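You operate a simulated robot arm through the tools that you are given. There is no shell and no other tool. Be economical: measure what you need, move in short steps, check, and stop when the job is done.

The job below is to be done with a simulated robot arm. You get a single attempt, and the scene is never put back.

TASK
Swap the yellow cube for the thick cylinder.
Fine: lock the block in the nest first and release it after; the cube goes in the scrap bin.

It is judged by the outcome, as a careful person would: the job done as asked, and still so three seconds after it is handed in. It fails if anything else is knocked over, pushed out of place, dropped, spilled or broken.

THE ROBOT
A 6-joint arm with a two-finger parallel gripper, fixed in place. Base frame: the origin is at the foot of the arm, x ahead of it, y to its left, z up; the work surface is at about z = 740. Units: mm, degrees, N and s.
With the tool pointing down near the work surface it reaches from about 260 to 680 mm from the base axis. Its first joint turns from -66.0 to 66.0 degrees. Payload 2.9 kg.
The TCP is the grasp point between the finger pads, 30 mm short of the fingertips. In the tool frame z runs along the fingers and y along their closing line. Largest opening 110 mm; finger width 20, thickness 10; the body of the gripper, 48 by 112 mm, starts 55 mm behind the TCP.
Orientation is that of the tool frame in the base frame, as [roll, pitch, yaw] about the fixed x, y, z axes, in that order (R = Rz(yaw) Ry(pitch) Rx(roll)). With the fingers straight down and closing along the base's y, the tool's x points along the base's -x, its y along +y and its z along -z.

THE INTERFACE
- The arm moves only by the tool arm_command. Its argument "targets" is a list of rows, each a list of 7 numbers: the finger opening in mm, from 0 to 110, then the shift along the tool's x, y, z in units of 300 mm (1.0 is 300 mm), then the turn, a rotation vector about the tool's x, y, z in units of 180 degrees (1.0 is 180 degrees). In form: [[gripper, tx, ty, tz, wx, wy, wz], ...]. A call has 1 to 10 rows; each row is the pose to reach, as a shift and turn from the pose commanded when the call began, along the tool's axes at that moment. A call with a number of a shift or a turn outside -1 to 1 is refused whole. Rows are played at 5 a second. More than 50 mm and 8.6 degrees between two rows, or a gripper value outside its range, and nothing of the call is played. Where a pose cannot be reached the arm comes as near as it can. A force on the tool above 40 N (or 10 N above the force at the start of the call, whichever is more), or a blocked arm, ends the call early, and 0.2 s more pass. Each finger travels about 108 mm/s and halts on what it meets, pressing with about 23 N; the grip force reading is that of the motor and also rises with nothing between the fingers. The clock runs only during rows and for 0.2 s after the last one: add rows that repeat a pose to give the fingers time. The reply holds the time, the measured pose of the TCP, the force on the tool along the base axes, the opening and the grip force, in the units named above and with some noise, and new pictures: "pictures" is both (left out), scene, wrist or none.
- Cameras (640 x 400 px; columns grow to the right, rows downward): "scene" is fixed at [77.1, 428.8, 1395]; the picture's right is [-0.77, -0.64, 0.00], its down [-0.31, 0.37, -0.88] and it looks along [0.56, -0.67, -0.48] (base axes); focal length 342 px, centre (320, 200). "wrist" rides on the gripper at [72, 17, -103] in the tool frame; the picture's right is [-0.23, 0.97, 0.00], its down [-0.76, -0.18, -0.62] and it looks along [-0.61, -0.14, 0.78] (tool axes); focal length 222 px, centre (320, 200). There is no depth. A picture from a camera that has moved, and an enlarged one, comes with that camera's place and axes in the base frame and with its lens.
- enlarge(camera, box): a new picture of the part [left, top, right, bottom] of that camera's present view, enlarged. It takes no simulated time.
- job_done(): hands the job in; it is judged then, once.

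Go step by step. Nothing tells you positions but the pictures and the camera data: compare them with the known pose of the tool, close in by small moves and look again before you grip or let go. The budget is 120 turns and 200 pictures, counting those below and the enlarged ones. Unless the task says otherwise, let go and move clear before handing in, and close with one line.

The tools are called after "Call:" as a command line: name --pt "numbers of a row" for each row, then --argument value for the rest, lists and objects as JSON in quotes. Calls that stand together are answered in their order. arm_command: Moves the arm, as the interface text tells. Its arguments: {"type":"object","properties":{"targets":{"type":"array"},"pictures":{"type":"string","enum":["both","scene","wrist","none"]}},"required":["targets"]} The other tools are called the same way: enlarge (camera, box) takes an enlarged picture of a part of a camera's view; job_done () hands the job in.

At the start:

```text
time_s: 0.0
position: [477.2, -154.8, 985.2]
tool_rot: [180.0, 0.0, 179.9]
ft_force: [-0.8, 0.1, 0.2]
opening: 110.1
finger_force: 0.1
```

scene: 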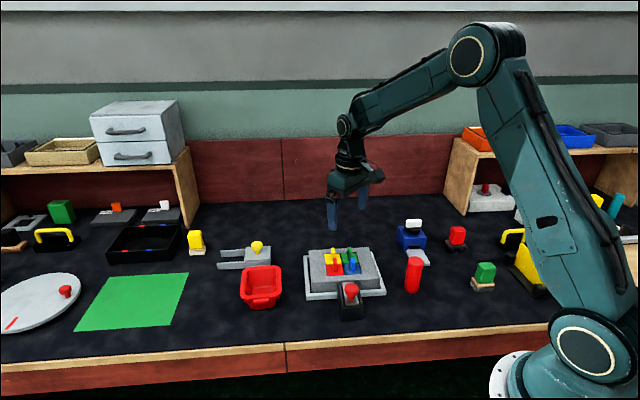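
wrist: 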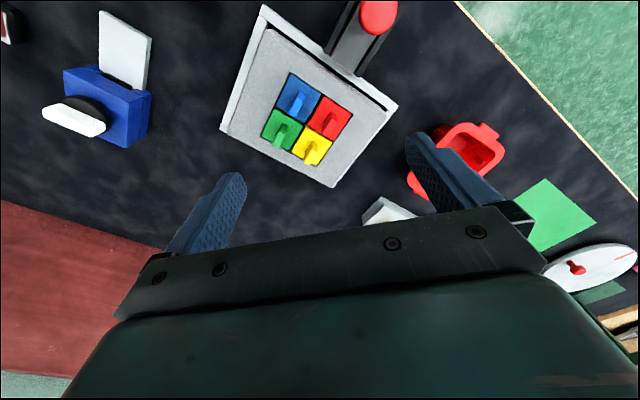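

I see a gray block with four coloured pieces in a nest, a red-knobbed clamp beside it, a red bin and a red cylinder. I'll enlarge to identify the parts.

Call:
enlarge --camera "scene" --box '[290, 210, 450, 330]'

Call:
enlarge --camera "scene" --box '[180, 200, 340, 320]'

Call:
enlarge --camera "wrist" --box '[200, 0, 440, 200]'

Call:
enlarge --camera "scene" --box '[440, 110, 640, 300]'

Call:
enlarge --camera "scene" --box '[0, 110, 220, 340]'

```text
3.33 times, centred on (370, 270) of scene
camera zoom: at [77.1, 428.8, 1395.0], right [-0.77, -0.64, 0.0], down [-0.31, 0.37, -0.88], along [0.56, -0.67, -0.48], focal length 1139 px, centre (153, -33)
```

zoom: 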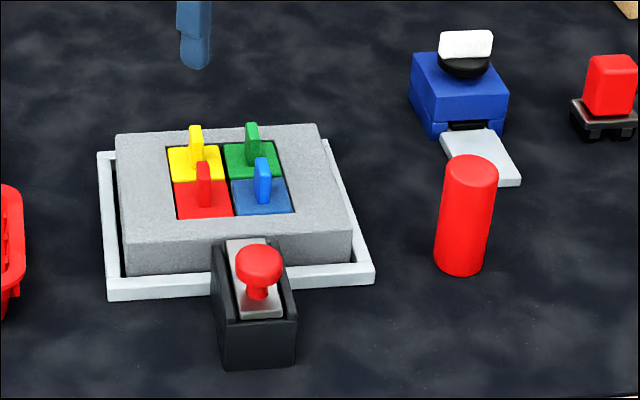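

```text
3.33 times, centred on (260, 260) of scene
camera zoom: at [77.1, 428.8, 1395.0], right [-0.77, -0.64, 0.0], down [-0.31, 0.37, -0.88], along [0.56, -0.67, -0.48], focal length 1139 px, centre (520, 0)
```

zoom: 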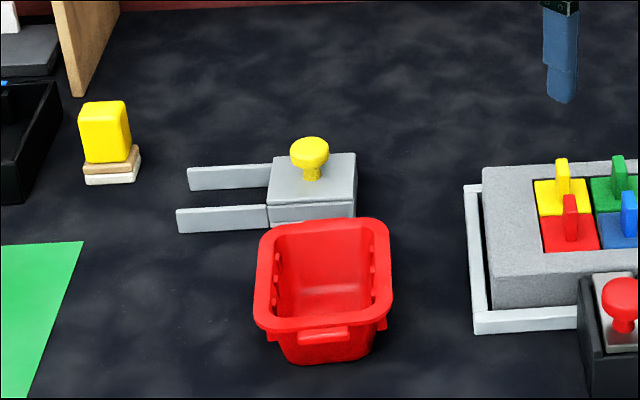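

```text
2.00 times, centred on (320, 100) of wrist
camera zoom: at [405.2, -137.8, 1090.3], right [0.23, 0.97, 0.0], down [0.76, -0.18, 0.62], along [0.61, -0.14, -0.78], focal length 444 px, centre (320, 400)
```

zoom: 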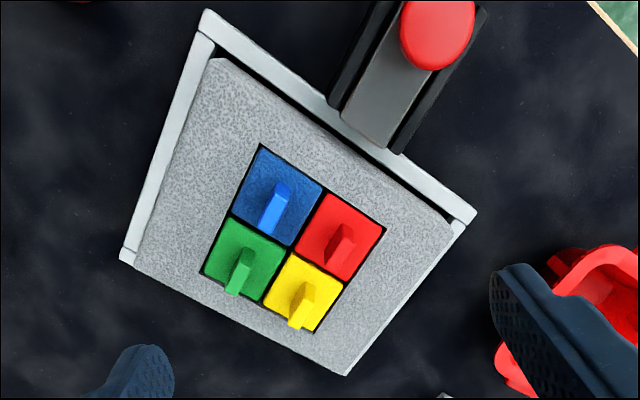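

```text
2.11 times, centred on (540, 205) of scene
camera zoom: at [77.1, 428.8, 1395.0], right [-0.77, -0.64, 0.0], down [-0.31, 0.37, -0.88], along [0.56, -0.67, -0.48], focal length 719 px, centre (-143, 190)
```

zoom: 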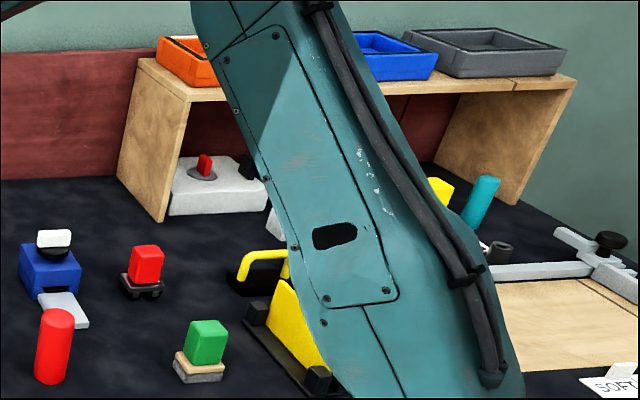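

```text
1.74 times, centred on (110, 225) of scene
camera zoom: at [77.1, 428.8, 1395.0], right [-0.77, -0.64, 0.0], down [-0.31, 0.37, -0.88], along [0.56, -0.67, -0.48], focal length 594 px, centre (685, 156)
```

zoom: 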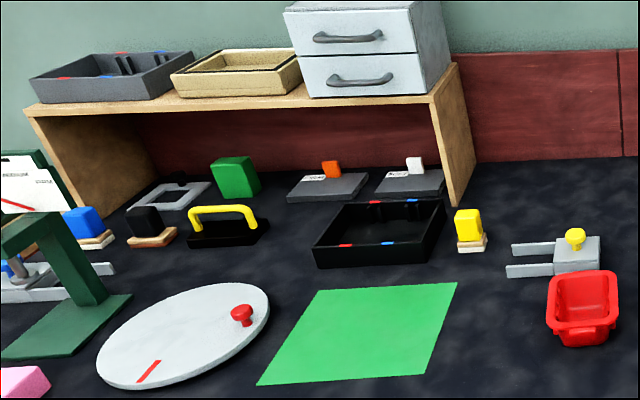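

The yellow cube sits at about (541, -180) with its fin top near z 815, in a well turned 45°. The clamp slider's red knob is at about (411, -85, 820), and the red cylinder at about (329, -262). Next I turn the tool 45° and move above and behind the knob to see the clamp state.

Call:
arm_command --pt "110 0.037 0.039 0.02 0 0 0.042" --pt "110 0.073 0.078 0.04 0 0 0.083" --pt "110 0.11 0.117 0.06 0 0 0.125" --pt "110 0.147 0.155 0.08 0 0 0.167" --pt "110 0.183 0.194 0.1 0 0 0.208" --pt "110 0.22 0.233 0.12 0 0 0.25"

```text
time_s: 1.4
position: [411.5, -84.6, 950.5]
tool_rot: [-180.0, 0.0, 134.8]
ft_force: [0.3, -1.0, -1.0]
opening: 110.2
finger_force: 0.1
camera wrist: at [371.9, -21.2, 1054.5], right [0.85, 0.53, 0.0], down [0.41, -0.66, 0.62], along [0.33, -0.53, -0.78], focal length 222 px, centre (320, 200)
```

scene: 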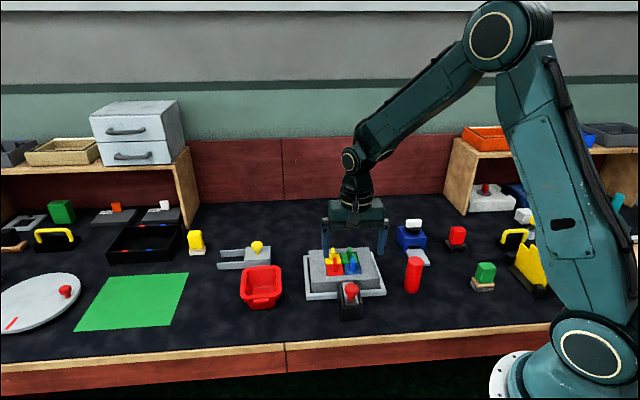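
wrist: 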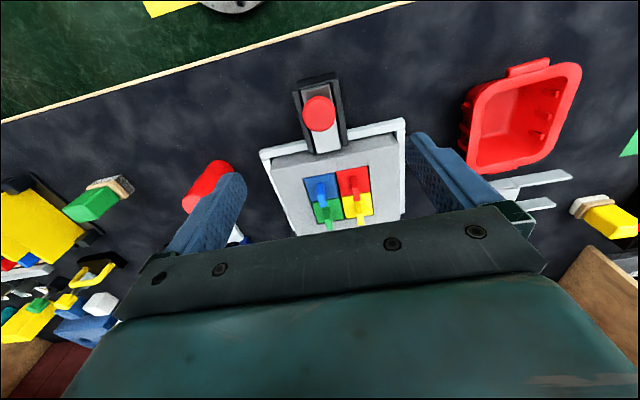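

The knob shows clearly; I'll enlarge to see whether the bolt reaches the block.

Call:
enlarge --camera "wrist" --box '[250, 60, 410, 240]'

Call:
enlarge --camera "scene" --box '[300, 235, 400, 325]'

Call:
enlarge --camera "wrist" --box '[0, 150, 240, 350]'

```text
2.22 times, centred on (330, 150) of wrist
camera zoom: at [371.9, -21.2, 1054.5], right [0.85, 0.53, 0.0], down [0.41, -0.66, 0.62], along [0.33, -0.53, -0.78], focal length 494 px, centre (298, 311)
```

zoom: 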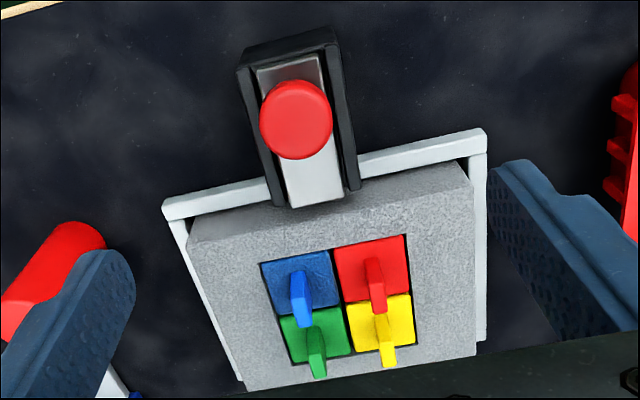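

```text
4.44 times, centred on (350, 280) of scene
camera zoom: at [77.1, 428.8, 1395.0], right [-0.77, -0.64, 0.0], down [-0.31, 0.37, -0.88], along [0.56, -0.67, -0.48], focal length 1518 px, centre (187, -156)
```

zoom: 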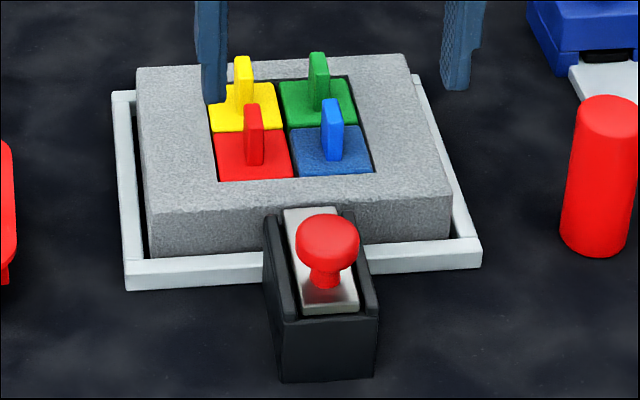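

```text
2.00 times, centred on (120, 250) of wrist
camera zoom: at [371.9, -21.2, 1054.5], right [0.85, 0.53, 0.0], down [0.41, -0.66, 0.62], along [0.33, -0.53, -0.78], focal length 444 px, centre (720, 100)
```

zoom: 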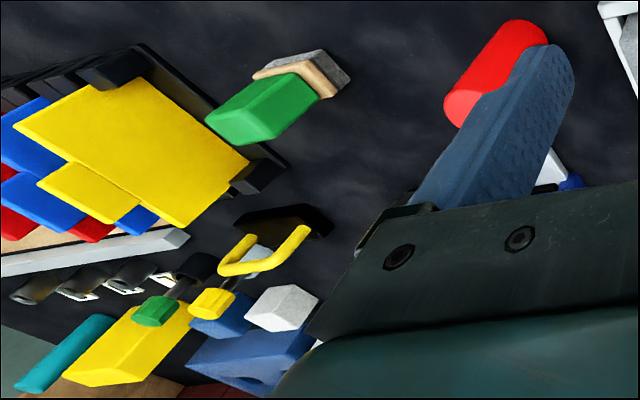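

The bolt appears retracted in its channel with the tip about at the block's near edge; the knob head is around z 805–820. I'll descend around it and look closely.

Call:
arm_command --pt "110 0 0 0.11 0 0 0" --pt "110 0 0 0.22 0 0 0" --pt "80 0 0 0.31 0 0 0" --pt "70 0 0 0.31 0 0 0"

Call:
enlarge --camera "scene" --box '[300, 235, 400, 325]'

Call:
enlarge --camera "wrist" --box '[220, 60, 420, 240]'

```text
time_s: 2.4
position: [410.9, -85.7, 856.2]
tool_rot: [180.0, 0.0, 135.0]
ft_force: [-0.9, 0.1, 0.1]
opening: 69.9
finger_force: 0.1
camera wrist: at [371.4, -21.7, 960.9], right [0.85, 0.53, 0.0], down [0.41, -0.66, 0.62], along [0.33, -0.53, -0.78], focal length 222 px, centre (320, 200)
```

scene: 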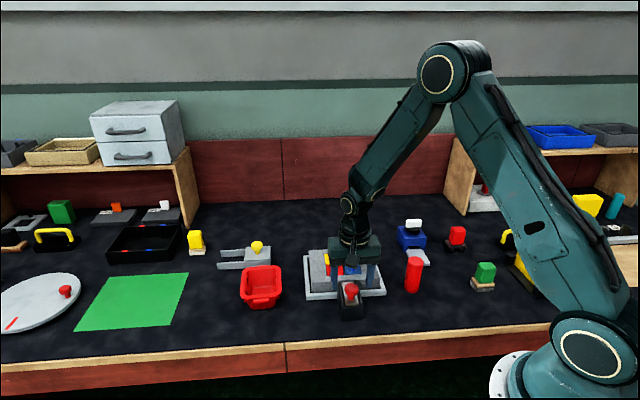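
wrist: 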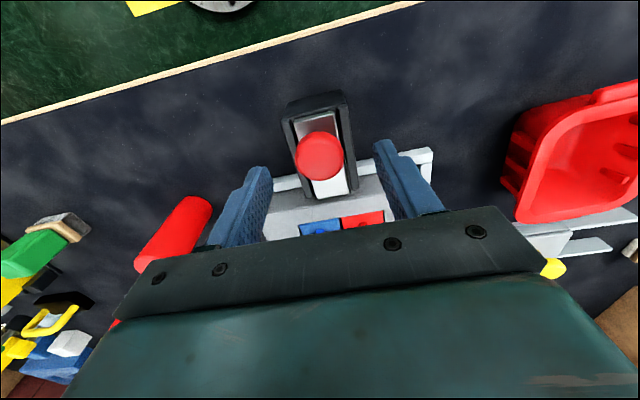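

```text
4.44 times, centred on (350, 280) of scene
camera zoom: at [77.1, 428.8, 1395.0], right [-0.77, -0.64, 0.0], down [-0.31, 0.37, -0.88], along [0.56, -0.67, -0.48], focal length 1518 px, centre (187, -156)
```

zoom: 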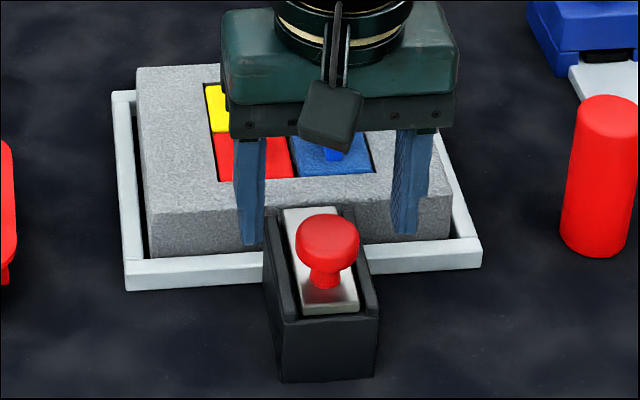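

```text
2.22 times, centred on (320, 150) of wrist
camera zoom: at [371.4, -21.7, 960.9], right [0.85, 0.53, 0.0], down [0.41, -0.66, 0.62], along [0.33, -0.53, -0.78], focal length 494 px, centre (320, 311)
```

zoom: 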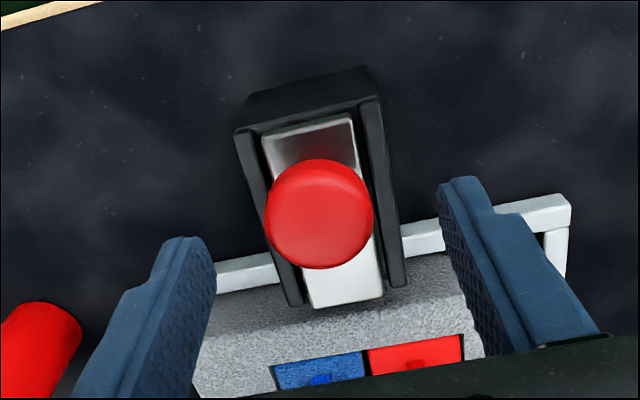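

The knob is centred under the TCP at about (411, -86). I descend about 27 mm and close on it.

Call:
arm_command --pt "60 0 0 0.045 0 0 0" --pt "60 0 0 0.09 0 0 0" --pt "45 0 0 0.09 0 0 0" --pt "28 0 0 0.09 0 0 0" --pt "28 0 0 0.09 0 0 0"

Call:
enlarge --camera "scene" --box '[300, 235, 400, 325]'

```text
time_s: 3.6
position: [411.8, -86.7, 829.8]
tool_rot: [-179.9, 0.0, 135.0]
ft_force: [-1.7, -3.5, -2.3]
opening: 33.0
finger_force: 45.4
camera wrist: at [372.0, -22.3, 933.4], right [0.85, 0.53, 0.0], down [0.41, -0.66, 0.62], along [0.33, -0.53, -0.78], focal length 222 px, centre (320, 200)
```

scene: 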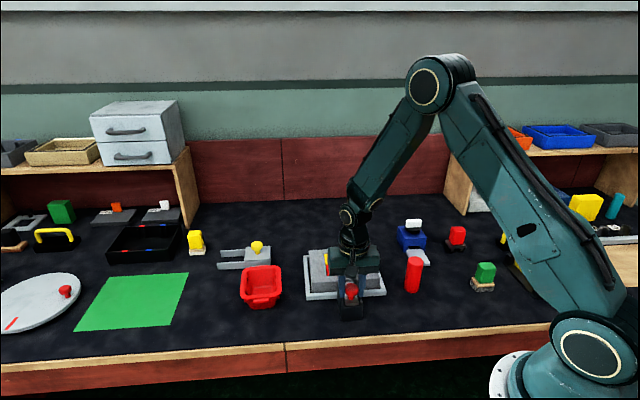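
wrist: 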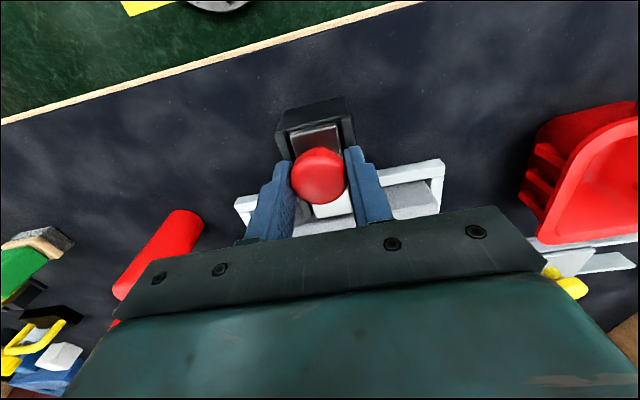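

```text
4.44 times, centred on (350, 280) of scene
camera zoom: at [77.0, 428.7, 1395.1], right [-0.77, -0.64, 0.0], down [-0.31, 0.37, -0.88], along [0.56, -0.67, -0.48], focal length 1518 px, centre (187, -156)
```

zoom: 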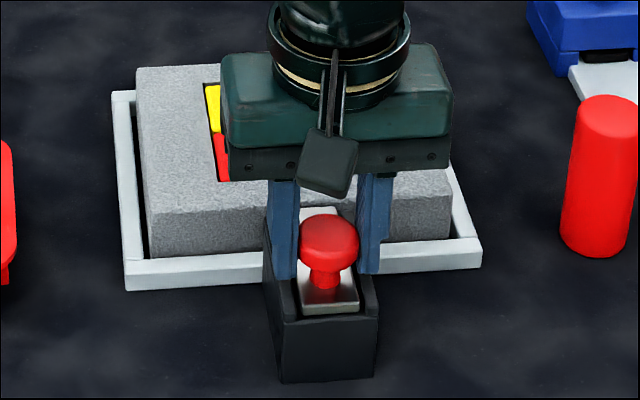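

The knob is held (33 mm). Now I slide it toward the block in small steps, watching the force.

Call:
arm_command --pt "28 -0.015 0 0 0 0 0" --pt "28 -0.03 0 0 0 0 0" --pt "28 -0.045 0 0 0 0 0" --pt "28 -0.06 0 0 0 0 0" --pictures "wrist"

Call:
enlarge --camera "scene" --box '[300, 235, 400, 325]'

```text
time_s: 4.6
position: [425.1, -98.6, 829.9]
tool_rot: [-179.9, -0.3, 135.1]
ft_force: [-5.1, -3.7, -18.6]
opening: 32.7
finger_force: 45.1
camera wrist: at [384.4, -34.6, 933.6], right [0.85, 0.53, 0.0], down [0.41, -0.66, 0.62], along [0.33, -0.53, -0.78], focal length 222 px, centre (320, 200)
```

wrist: 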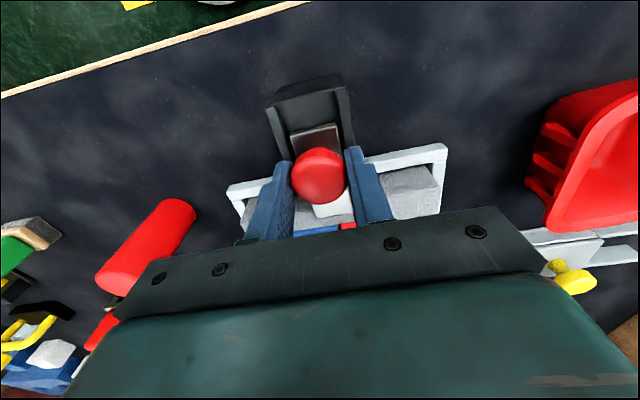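

```text
4.44 times, centred on (350, 280) of scene
camera zoom: at [77.2, 428.7, 1395.1], right [-0.77, -0.64, 0.0], down [-0.31, 0.37, -0.88], along [0.56, -0.67, -0.48], focal length 1518 px, centre (187, -156)
```

zoom: 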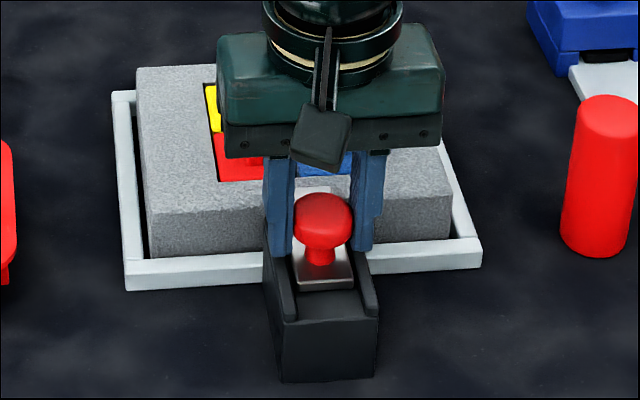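

The bolt is sliding over the block's top. I continue a bit further to find its stop.

Call:
arm_command --pt "28 -0.012 0 0 0 0 0" --pt "28 -0.024 0 0 0 0 0" --pt "28 -0.036 0 0 0 0 0" --pictures "wrist"

Call:
enlarge --camera "scene" --box '[300, 235, 400, 325]'

```text
time_s: 5.4
position: [430.9, -104.8, 829.3]
tool_rot: [-179.7, -0.1, 135.0]
ft_force: [-9.5, -7.7, -24.9]
opening: 33.0
finger_force: 45.2
camera wrist: at [391.6, -41.5, 933.8], right [0.85, 0.53, 0.0], down [0.42, -0.66, 0.62], along [0.32, -0.53, -0.78], focal length 222 px, centre (320, 200)
```

wrist: 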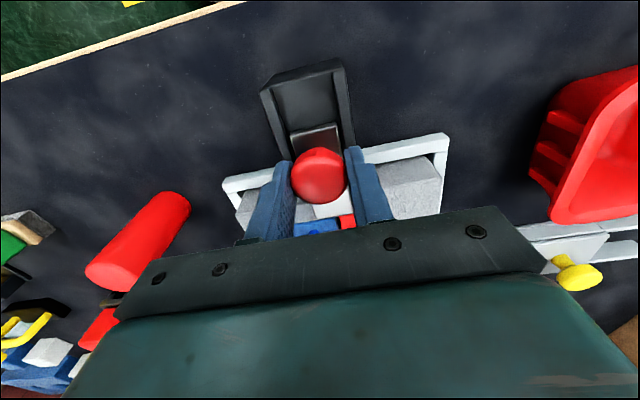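

```text
4.44 times, centred on (350, 280) of scene
camera zoom: at [77.2, 428.6, 1395.1], right [-0.77, -0.64, 0.0], down [-0.31, 0.37, -0.88], along [0.56, -0.67, -0.48], focal length 1518 px, centre (187, -156)
```

zoom: 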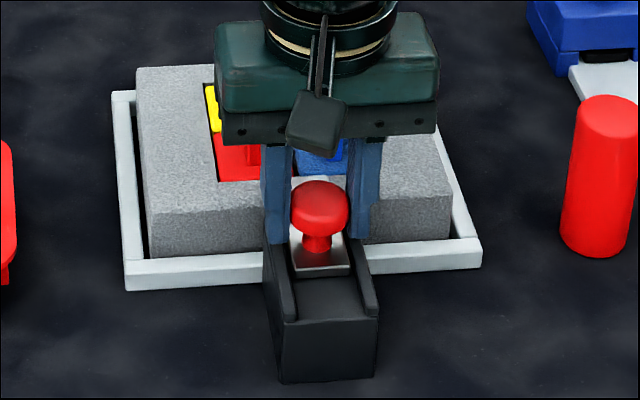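

Slide has moved about 27 mm with the force rising slowly; I'll try a few mm more to find the end stop.

Call:
arm_command --pt "28 -0.01 0 0 0 0 0" --pt "28 -0.02 0 0 0 0 0" --pt "28 -0.03 0 0 0 0 0" --pictures "wrist"

Call:
enlarge --camera "scene" --box '[300, 235, 400, 325]'

```text
time_s: 6.2
position: [434.7, -108.2, 829.4]
tool_rot: [-179.9, -0.8, 135.1]
ft_force: [-27.0, 14.7, 2.4]
opening: 33.0
finger_force: 44.6
camera wrist: at [395.4, -45.6, 934.8], right [0.85, 0.53, -0.01], down [0.42, -0.67, 0.61], along [0.32, -0.52, -0.79], focal length 222 px, centre (320, 200)
```

wrist: 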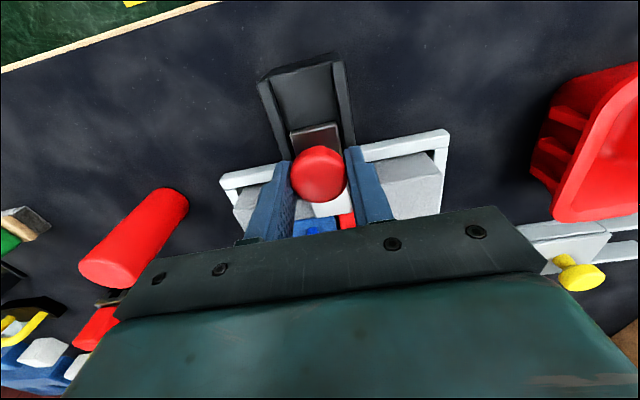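

```text
4.44 times, centred on (350, 280) of scene
camera zoom: at [76.4, 429.2, 1395.0], right [-0.77, -0.64, 0.0], down [-0.31, 0.37, -0.88], along [0.56, -0.67, -0.48], focal length 1518 px, centre (187, -156)
```

zoom: 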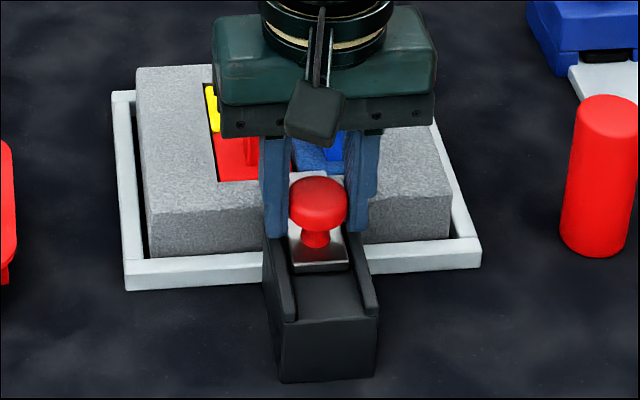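

Hit the stop (about 30 N along the slide), so the block is locked. Now I open, rise and move over the yellow cube for a closer look.

Call:
arm_command --pt "60 0 0 0 0 0 0" --pt "70 0 0 0 0 0 0" --pt "70 0 0 -0.12 0 0 0" --pt "70 0 0 -0.24 0 0 0" --pt "70 -0.12 0.02 -0.3 0 0 0" --pt "70 -0.24 0.05 -0.3 0 0 0" --pt "70 -0.36 0.082 -0.3 0 0 0"

Call:
enlarge --camera "scene" --box '[300, 235, 400, 325]'

Call:
enlarge --camera "wrist" --box '[230, 70, 410, 240]'

```text
time_s: 7.8
position: [530.6, -173.3, 919.0]
tool_rot: [-180.0, 0.0, 135.0]
ft_force: [0.0, -0.8, 0.2]
opening: 69.7
finger_force: 0.0
camera wrist: at [492.0, -108.9, 1023.6], right [0.85, 0.53, 0.0], down [0.41, -0.66, 0.62], along [0.33, -0.53, -0.78], focal length 222 px, centre (320, 200)
```

scene: 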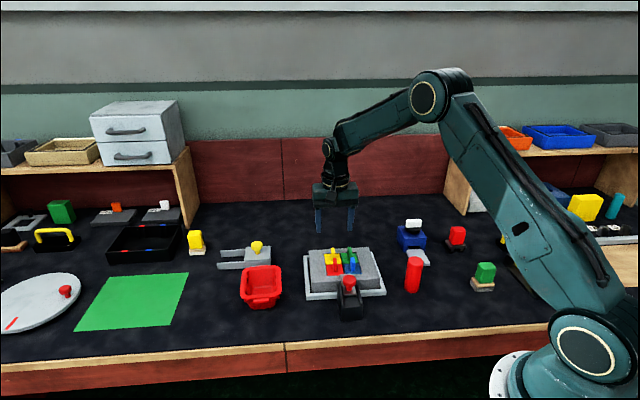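
wrist: 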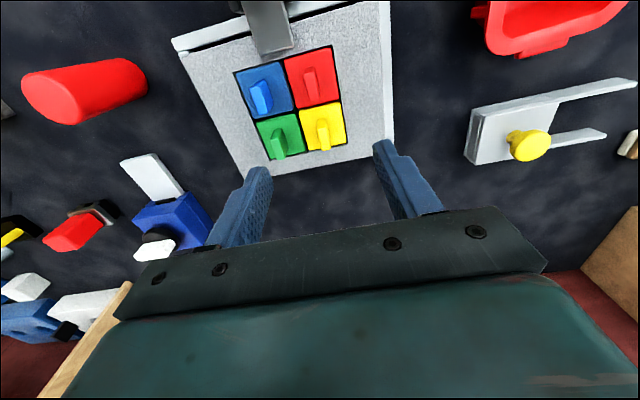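

```text
4.44 times, centred on (350, 280) of scene
camera zoom: at [77.0, 428.8, 1395.1], right [-0.77, -0.64, 0.0], down [-0.31, 0.37, -0.88], along [0.56, -0.67, -0.48], focal length 1518 px, centre (187, -156)
```

zoom: 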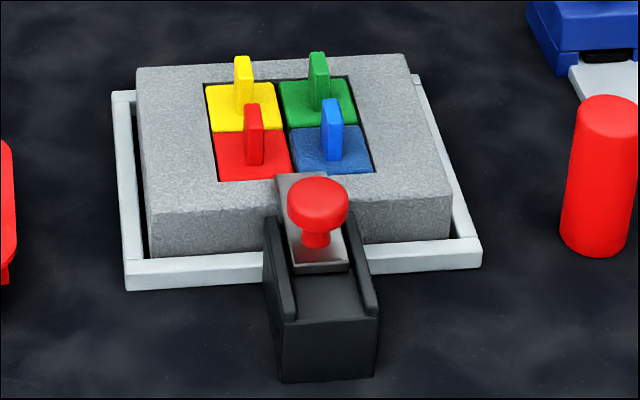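

```text
2.35 times, centred on (320, 155) of wrist
camera zoom: at [492.0, -108.9, 1023.6], right [0.85, 0.53, 0.0], down [0.41, -0.66, 0.62], along [0.33, -0.53, -0.78], focal length 523 px, centre (320, 306)
```

zoom: 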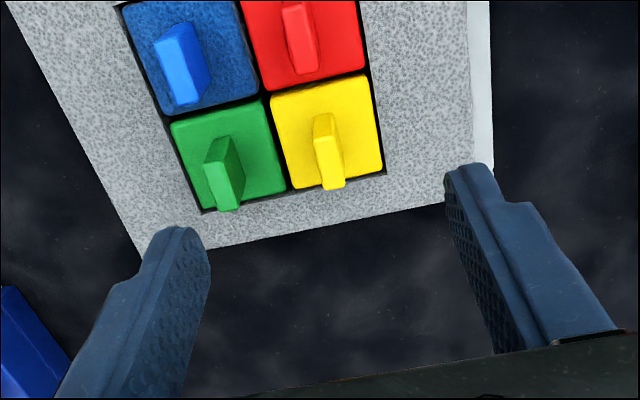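

The bolt now overlaps the block, so it is locked. The yellow cube centre is at about (541, -181), fin thin along the closing line with its top at about z 819. I descend partway and check.

Call:
arm_command --pt "50 -0.0427 0.0064 0 0 0 0" --pt "36 -0.0427 0.0064 0.12 0 0 0" --pt "36 -0.0427 0.0064 0.21 0 0 0" --pt "36 -0.0427 0.0064 0.21 0 0 0" --pictures "none"

Call:
enlarge --camera "scene" --box '[300, 215, 400, 295]'

Call:
enlarge --camera "wrist" --box '[230, 70, 410, 240]'

```text
time_s: 8.8
position: [542.8, -179.4, 854.3]
tool_rot: [-179.9, 0.0, 135.0]
ft_force: [-0.7, 0.6, 0.2]
opening: 36.2
finger_force: 0.0
```

```text
5.00 times, centred on (350, 255) of scene
camera zoom: at [77.1, 428.8, 1395.0], right [-0.77, -0.64, 0.0], down [-0.31, 0.37, -0.88], along [0.56, -0.67, -0.48], focal length 1708 px, centre (170, -75)
```

zoom: 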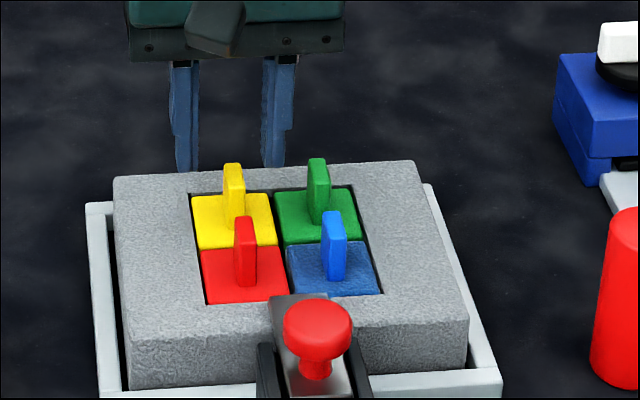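

```text
2.35 times, centred on (320, 155) of wrist
camera zoom: at [503.3, -115.0, 959.0], right [0.85, 0.53, 0.0], down [0.41, -0.66, 0.62], along [0.33, -0.53, -0.78], focal length 523 px, centre (320, 306)
```

zoom: 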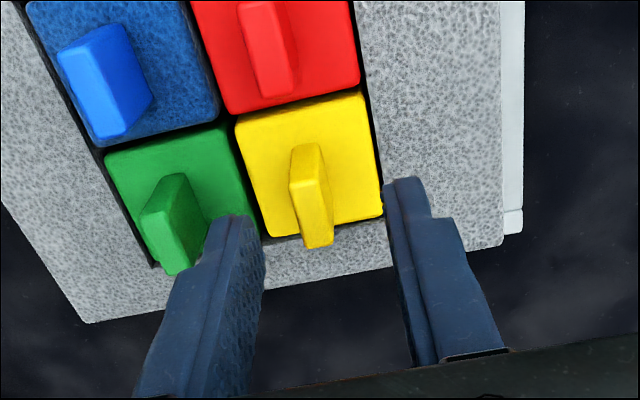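

The fin is about 3 mm toward -y of the tool from centre; I correct that, descend to z≈822 and close.

Call:
arm_command --pt "36 -0.001 -0.0095 0 0 0 0" --pt "36 -0.001 -0.0095 0.05 0 0 0" --pt "36 -0.001 -0.0095 0.107 0 0 0" --pt "20 -0.001 -0.0095 0.107 0 0 0" --pt "4 -0.001 -0.0095 0.107 0 0 0" --pt "4 -0.001 -0.0095 0.107 0 0 0" --pictures "none"

Call:
enlarge --camera "scene" --box '[300, 215, 400, 295]'

Call:
enlarge --camera "wrist" --box '[230, 70, 410, 240]'

```text
time_s: 10.2
position: [542.3, -180.6, 824.7]
tool_rot: [-180.0, 0.1, 135.0]
ft_force: [0.5, -0.2, -0.7]
opening: 8.4
finger_force: 22.8
```

```text
5.00 times, centred on (350, 255) of scene
camera zoom: at [77.1, 428.8, 1395.0], right [-0.77, -0.64, 0.0], down [-0.31, 0.37, -0.88], along [0.56, -0.67, -0.48], focal length 1708 px, centre (170, -75)
```

zoom: 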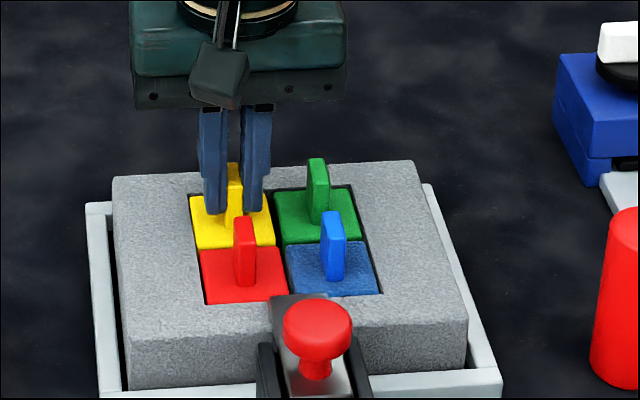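

```text
2.35 times, centred on (320, 155) of wrist
camera zoom: at [501.7, -116.6, 929.2], right [0.85, 0.53, 0.0], down [0.41, -0.66, 0.62], along [0.33, -0.53, -0.78], focal length 523 px, centre (320, 306)
```

zoom: 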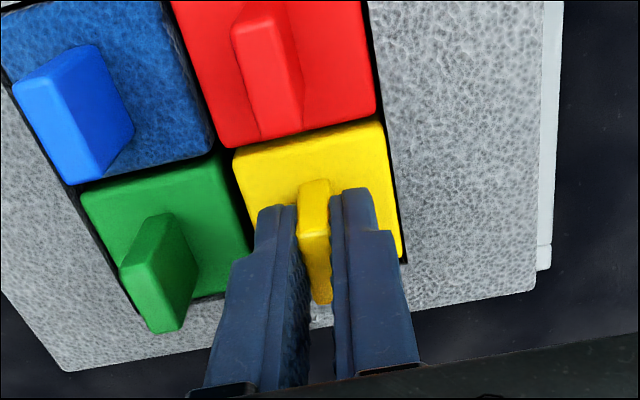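

The fin is gripped (8.4 mm). I lift straight up slowly.

Call:
arm_command --pt "2 0 0 -0.03 0 0 0" --pt "2 0 0 -0.06 0 0 0" --pt "2 0 0 -0.1 0 0 0" --pt "2 0 0 -0.15 0 0 0" --pt "2 0 0 -0.22 0 0 0" --pt "2 0 0 -0.32 0 0 0"

Call:
enlarge --camera "scene" --box '[280, 180, 420, 295]'

```text
time_s: 11.6
position: [542.7, -181.1, 921.9]
tool_rot: [180.0, 0.0, 134.9]
ft_force: [-0.6, 0.1, 1.3]
opening: 8.3
finger_force: 23.5
camera wrist: at [501.9, -116.9, 1025.7], right [0.85, 0.53, 0.0], down [0.41, -0.66, 0.62], along [0.33, -0.53, -0.78], focal length 222 px, centre (320, 200)
```

scene: 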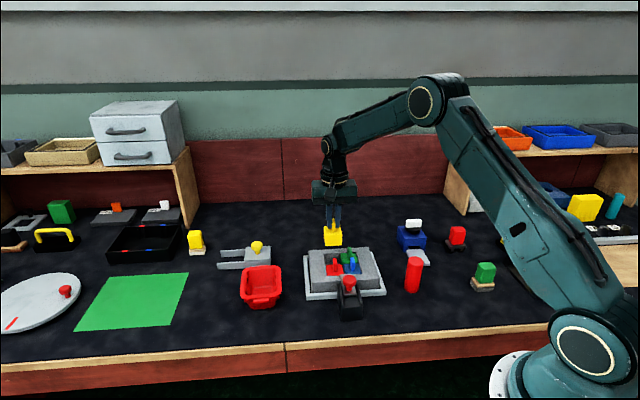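
wrist: 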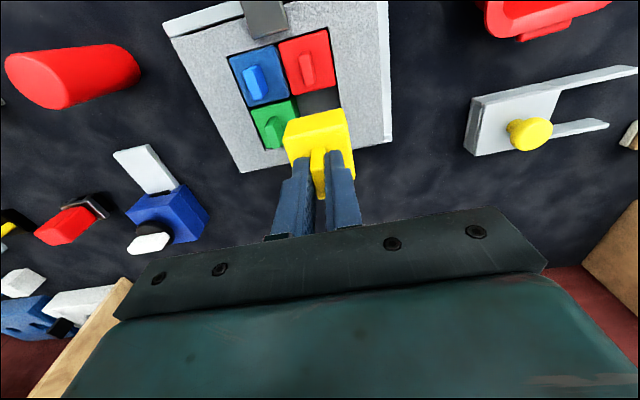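

```text
3.48 times, centred on (350, 238) of scene
camera zoom: at [77.0, 428.8, 1395.0], right [-0.77, -0.64, 0.0], down [-0.31, 0.37, -0.88], along [0.56, -0.67, -0.48], focal length 1188 px, centre (216, 70)
```

zoom: 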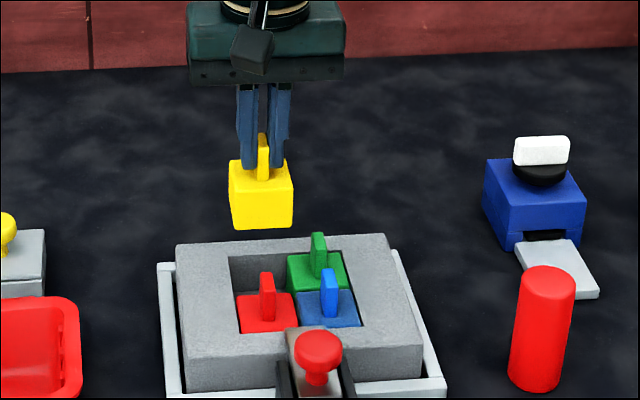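

The cube is out. Next I carry it over the red bin at about (602, 27), rim around z 805, and look.

Call:
arm_command --pt "2 0.02 0.04 -0.06 0 0 0" --pt "2 0.07 0.13 -0.06 0 0 0" --pt "2 0.13 0.235 -0.06 0 0 0" --pt "2 0.19 0.345 -0.06 0 0 0" --pt "2 0.25 0.455 -0.06 0 0 0" --pt "2 0.31 0.56 -0.06 0 0 0" --pt "2 0.349 0.632 -0.06 0 0 0" --pt "2 0.349 0.632 -0.06 0 0 0"

Call:
enlarge --camera "scene" --box '[190, 180, 330, 320]'

```text
time_s: 13.4
position: [603.1, 26.2, 939.3]
tool_rot: [-179.9, 0.1, 135.0]
ft_force: [-0.1, 0.0, -0.2]
opening: 8.4
finger_force: 23.0
camera wrist: at [562.7, 90.1, 1043.8], right [0.85, 0.53, 0.0], down [0.41, -0.66, 0.62], along [0.33, -0.53, -0.78], focal length 222 px, centre (320, 200)
```

scene: 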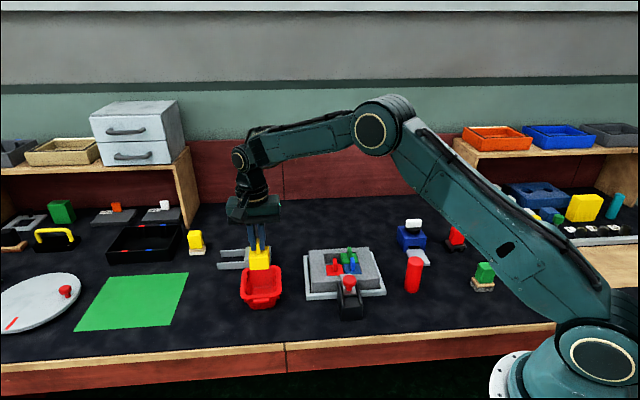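
wrist: 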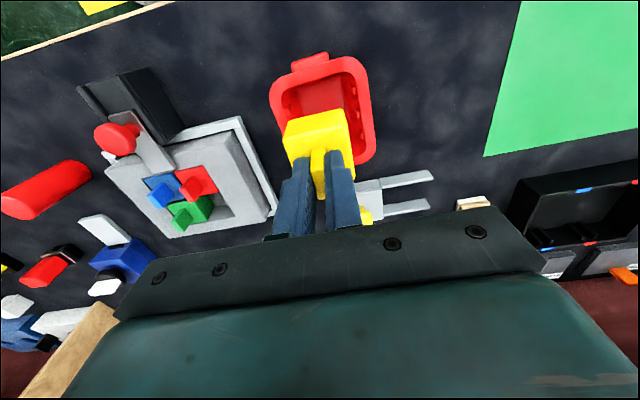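

```text
2.86 times, centred on (260, 250) of scene
camera zoom: at [77.0, 428.8, 1395.0], right [-0.77, -0.64, 0.0], down [-0.31, 0.37, -0.88], along [0.56, -0.67, -0.48], focal length 976 px, centre (491, 57)
```

zoom: 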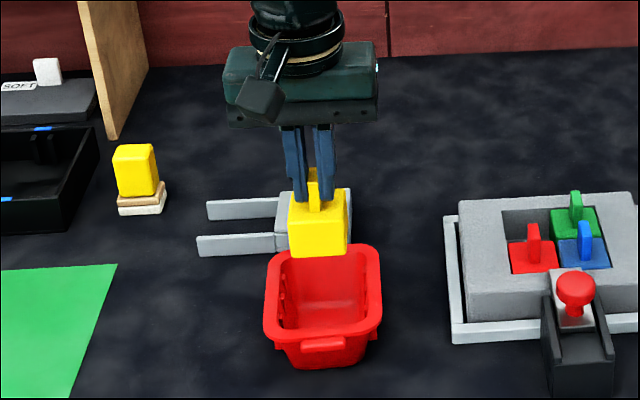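

The cube is centred over the bin to within a few mm. I lower it in and check.

Call:
arm_command --pt "2 -0.008 0.004 0.05 0 0 0" --pt "2 -0.008 0.004 0.13 0 0 0" --pt "2 -0.008 0.004 0.21 0 0 0" --pt "2 -0.008 0.004 0.28 0 0 0" --pt "2 -0.008 0.004 0.325 0 0 0"

Call:
enlarge --camera "scene" --box '[190, 200, 330, 320]'

```text
time_s: 14.6
position: [604.7, 25.2, 841.3]
tool_rot: [-180.0, -0.1, 135.0]
ft_force: [0.2, -0.5, 0.3]
opening: 8.4
finger_force: 22.9
camera wrist: at [563.8, 89.2, 945.2], right [0.85, 0.53, 0.0], down [0.41, -0.66, 0.62], along [0.33, -0.53, -0.78], focal length 222 px, centre (320, 200)
```

scene: 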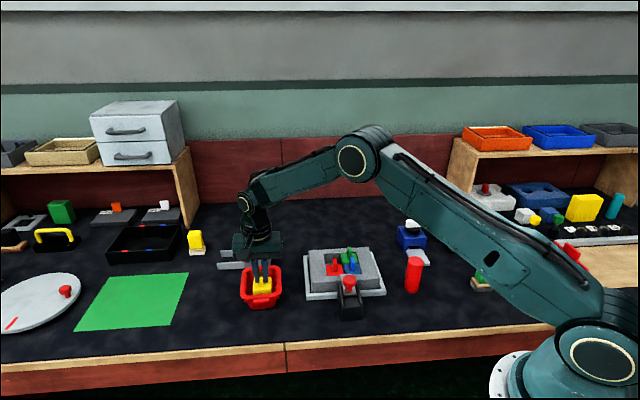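
wrist: 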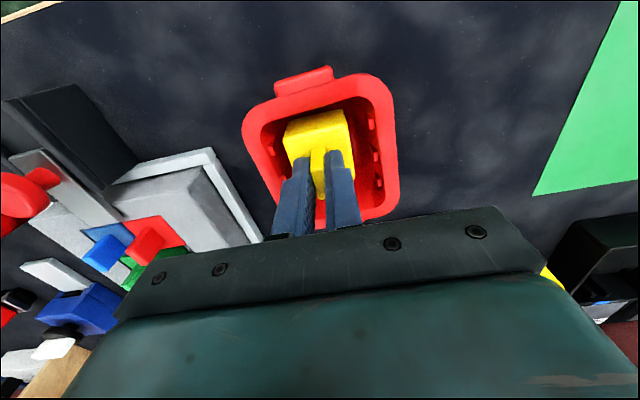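

```text
3.33 times, centred on (260, 260) of scene
camera zoom: at [77.1, 428.8, 1395.0], right [-0.77, -0.64, 0.0], down [-0.31, 0.37, -0.88], along [0.56, -0.67, -0.48], focal length 1139 px, centre (520, 0)
```

zoom: 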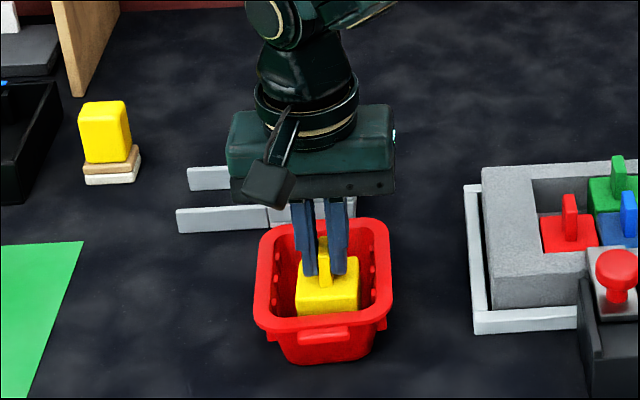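

The cube is inside the bin; I lower it gently until it touches.

Call:
arm_command --pt "2 0 0 0.012 0 0 0" --pt "2 0 0 0.022 0 0 0" --pt "2 0 0 0.03 0 0 0" --pictures "none"

```text
time_s: 15.4
position: [603.7, 25.3, 832.4]
tool_rot: [180.0, 0.1, 135.0]
ft_force: [-0.5, 0.7, -0.6]
opening: 8.5
finger_force: 23.0
```

Call:
arm_command --pt "2 0 0 0.01 0 0 0" --pt "2 0 0 0.02 0 0 0" --pt "2 0 0 0.03 0 0 0" --pictures "none"

Call:
enlarge --camera "scene" --box '[190, 200, 330, 320]'

```text
time_s: 16.2
position: [604.1, 25.8, 823.8]
tool_rot: [-180.0, 0.0, 135.1]
ft_force: [0.1, -0.3, 0.3]
opening: 8.5
finger_force: 23.2
```

```text
3.33 times, centred on (260, 260) of scene
camera zoom: at [77.1, 428.8, 1395.0], right [-0.77, -0.64, 0.0], down [-0.31, 0.37, -0.88], along [0.56, -0.67, -0.48], focal length 1139 px, centre (520, 0)
```

zoom: 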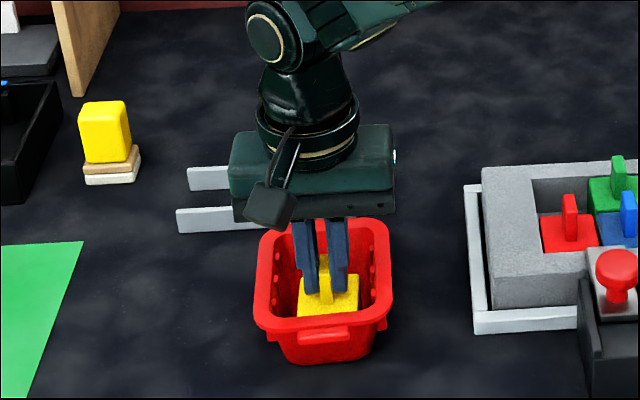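

Still no contact; I continue down a few more mm.

Call:
arm_command --pt "2 0 0 0.01 0 0 0" --pt "2 0 0 0.02 0 0 0" --pt "2 0 0 0.03 0 0 0" --pictures "none"

```text
time_s: 17.0
position: [605.7, 25.7, 818.1]
tool_rot: [179.7, 0.3, 135.0]
ft_force: [-6.2, -1.8, 27.9]
opening: 8.6
finger_force: 22.7
```

Contact on the bin floor. I back off the pressure slightly, open a bit, and rise.

Call:
arm_command --pt "2 0 0 -0.009 0 0 0" --pt "20 0 0 -0.009 0 0 0" --pt "24 0 0 -0.009 0 0 0" --pt "24 0 0 -0.1 0 0 0" --pt "24 0 0 -0.22 0 0 0" --pt "24 0 0 -0.36 0 0 0"

Call:
enlarge --camera "scene" --box '[190, 200, 330, 320]'

```text
time_s: 18.4
position: [603.8, 25.7, 923.0]
tool_rot: [-179.9, 0.0, 135.0]
ft_force: [0.5, 0.1, 0.6]
opening: 24.3
finger_force: 0.0
camera wrist: at [563.9, 89.3, 1027.0], right [0.85, 0.53, 0.0], down [0.41, -0.66, 0.62], along [0.33, -0.53, -0.78], focal length 222 px, centre (320, 200)
```

scene: 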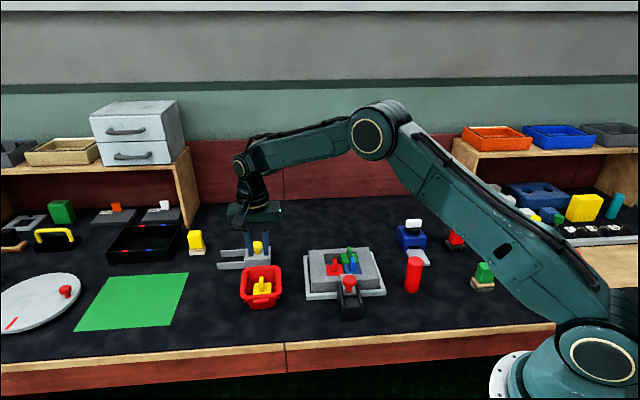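
wrist: 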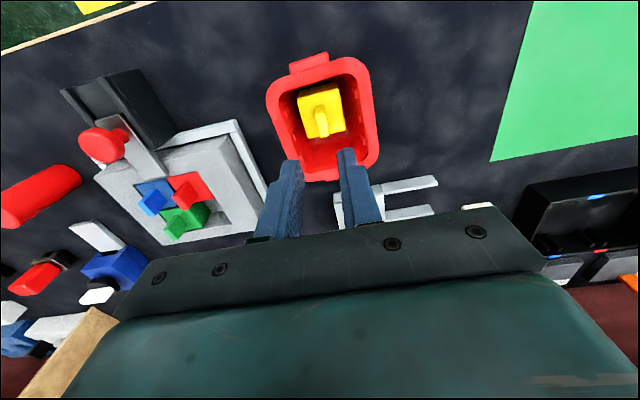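

```text
3.33 times, centred on (260, 260) of scene
camera zoom: at [77.0, 428.8, 1395.0], right [-0.77, -0.64, 0.0], down [-0.31, 0.37, -0.88], along [0.56, -0.67, -0.48], focal length 1139 px, centre (520, 0)
```

zoom: 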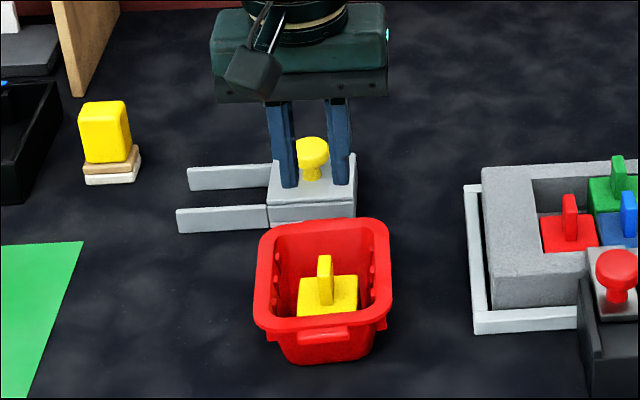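

The yellow cube lies in the red bin. Now I travel back toward the red cylinder at about (329, -262).

Call:
arm_command --pt "40 0 -0.13 -0.05 0 0 0" --pt "60 0 -0.28 -0.05 0 0 0" --pt "80 0 -0.43 -0.05 0 0 0" --pt "80 -0.01 -0.58 -0.05 0 0 0" --pt "80 -0.02 -0.73 -0.05 0 0 0" --pt "80 -0.03 -0.88 -0.05 0 0 0" --pt "80 -0.03 -0.99 -0.05 0 0 0" --pictures "none"

Call:
arm_command --pt "80 0 -0.13 0 0 0 0" --pt "80 0 -0.25 0 0 0 0" --pt "80 0 -0.337 0 0 0 0" --pt "80 0 -0.337 0 0 0 0"

Call:
enlarge --camera "wrist" --box '[230, 60, 410, 240]'

Call:
enlarge --camera "scene" --box '[360, 190, 480, 310]'

```text
time_s: 20.0
position: [400.5, -190.5, 936.7]
tool_rot: [180.0, 0.0, 135.1]
ft_force: [0.2, -1.0, -0.7]
opening: 80.1
finger_force: 0.0
```

```text
time_s: 21.0
position: [328.3, -261.6, 938.0]
tool_rot: [180.0, 0.0, 134.9]
ft_force: [0.3, -0.2, 0.2]
opening: 79.9
finger_force: 0.1
camera wrist: at [289.5, -198.4, 1042.1], right [0.85, 0.53, 0.0], down [0.41, -0.66, 0.62], along [0.33, -0.53, -0.78], focal length 222 px, centre (320, 200)
```

scene: 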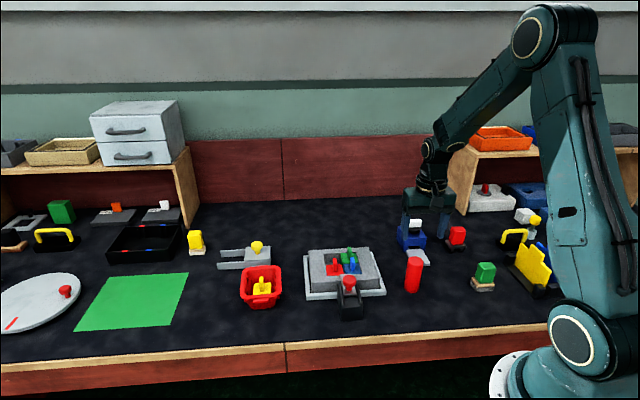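
wrist: 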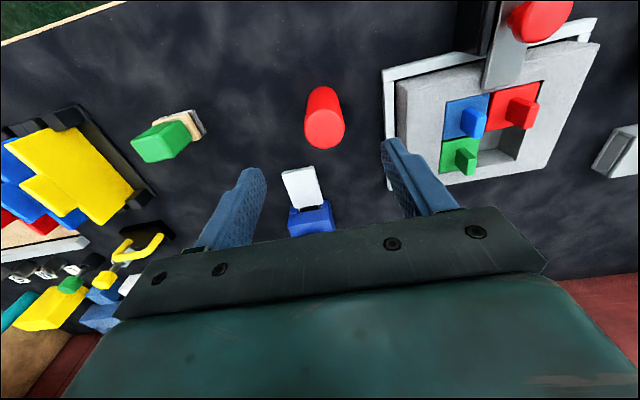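

```text
2.22 times, centred on (320, 150) of wrist
camera zoom: at [289.5, -198.4, 1042.1], right [0.85, 0.53, 0.0], down [0.41, -0.66, 0.62], along [0.33, -0.53, -0.78], focal length 494 px, centre (320, 311)
```

zoom: 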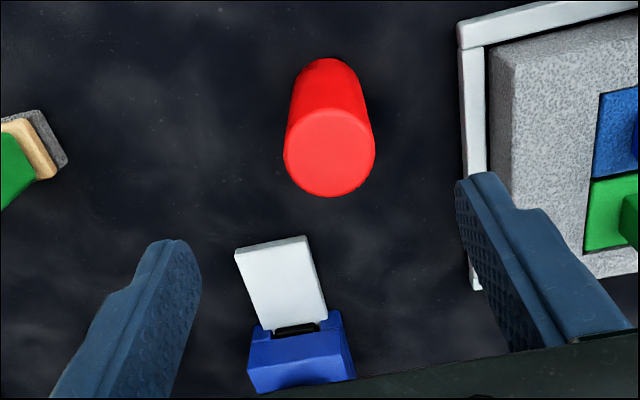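

```text
3.33 times, centred on (420, 250) of scene
camera zoom: at [77.1, 428.8, 1395.0], right [-0.77, -0.64, 0.0], down [-0.31, 0.37, -0.88], along [0.56, -0.67, -0.48], focal length 1139 px, centre (-13, 33)
```

zoom: 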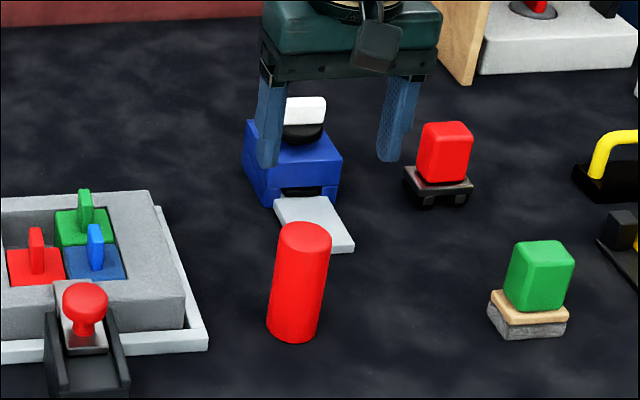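

The cylinder is about 39 mm thick and 90 mm tall, centred at about (333, -262). I centre, descend to just above its top and check.

Call:
arm_command --pt "80 -0.013 0.009 0.1 0 0 0" --pt "80 -0.013 0.009 0.19 0 0 0" --pt "80 -0.013 0.009 0.23 0 0 0" --pt "80 -0.013 0.009 0.23 0 0 0" --pictures "none"

Call:
enlarge --camera "wrist" --box '[210, 60, 430, 240]'

Call:
enlarge --camera "scene" --box '[360, 190, 480, 310]'

```text
time_s: 22.0
position: [334.0, -261.7, 870.5]
tool_rot: [180.0, 0.1, 135.1]
ft_force: [0.2, -0.8, -0.4]
opening: 79.8
finger_force: 0.1
```

```text
2.22 times, centred on (320, 150) of wrist
camera zoom: at [293.8, -198.3, 973.9], right [0.85, 0.53, 0.0], down [0.41, -0.66, 0.62], along [0.33, -0.53, -0.78], focal length 494 px, centre (320, 311)
```

zoom: 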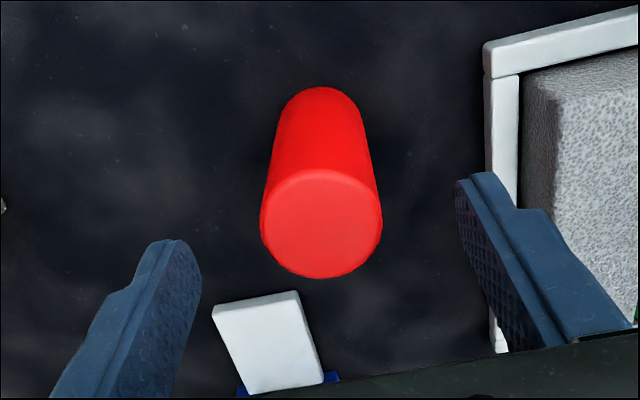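

```text
3.33 times, centred on (420, 250) of scene
camera zoom: at [77.1, 428.8, 1395.0], right [-0.77, -0.64, 0.0], down [-0.31, 0.37, -0.88], along [0.56, -0.67, -0.48], focal length 1139 px, centre (-13, 33)
```

zoom: 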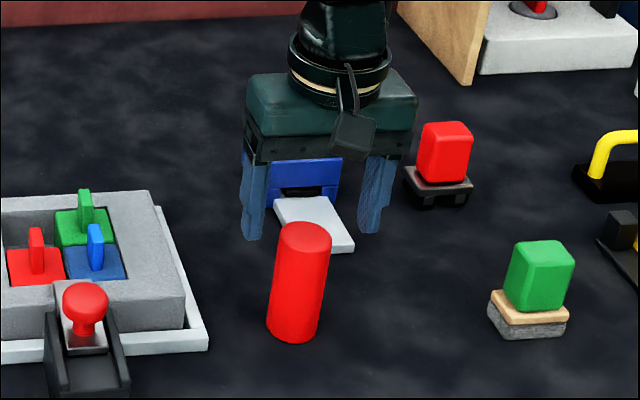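

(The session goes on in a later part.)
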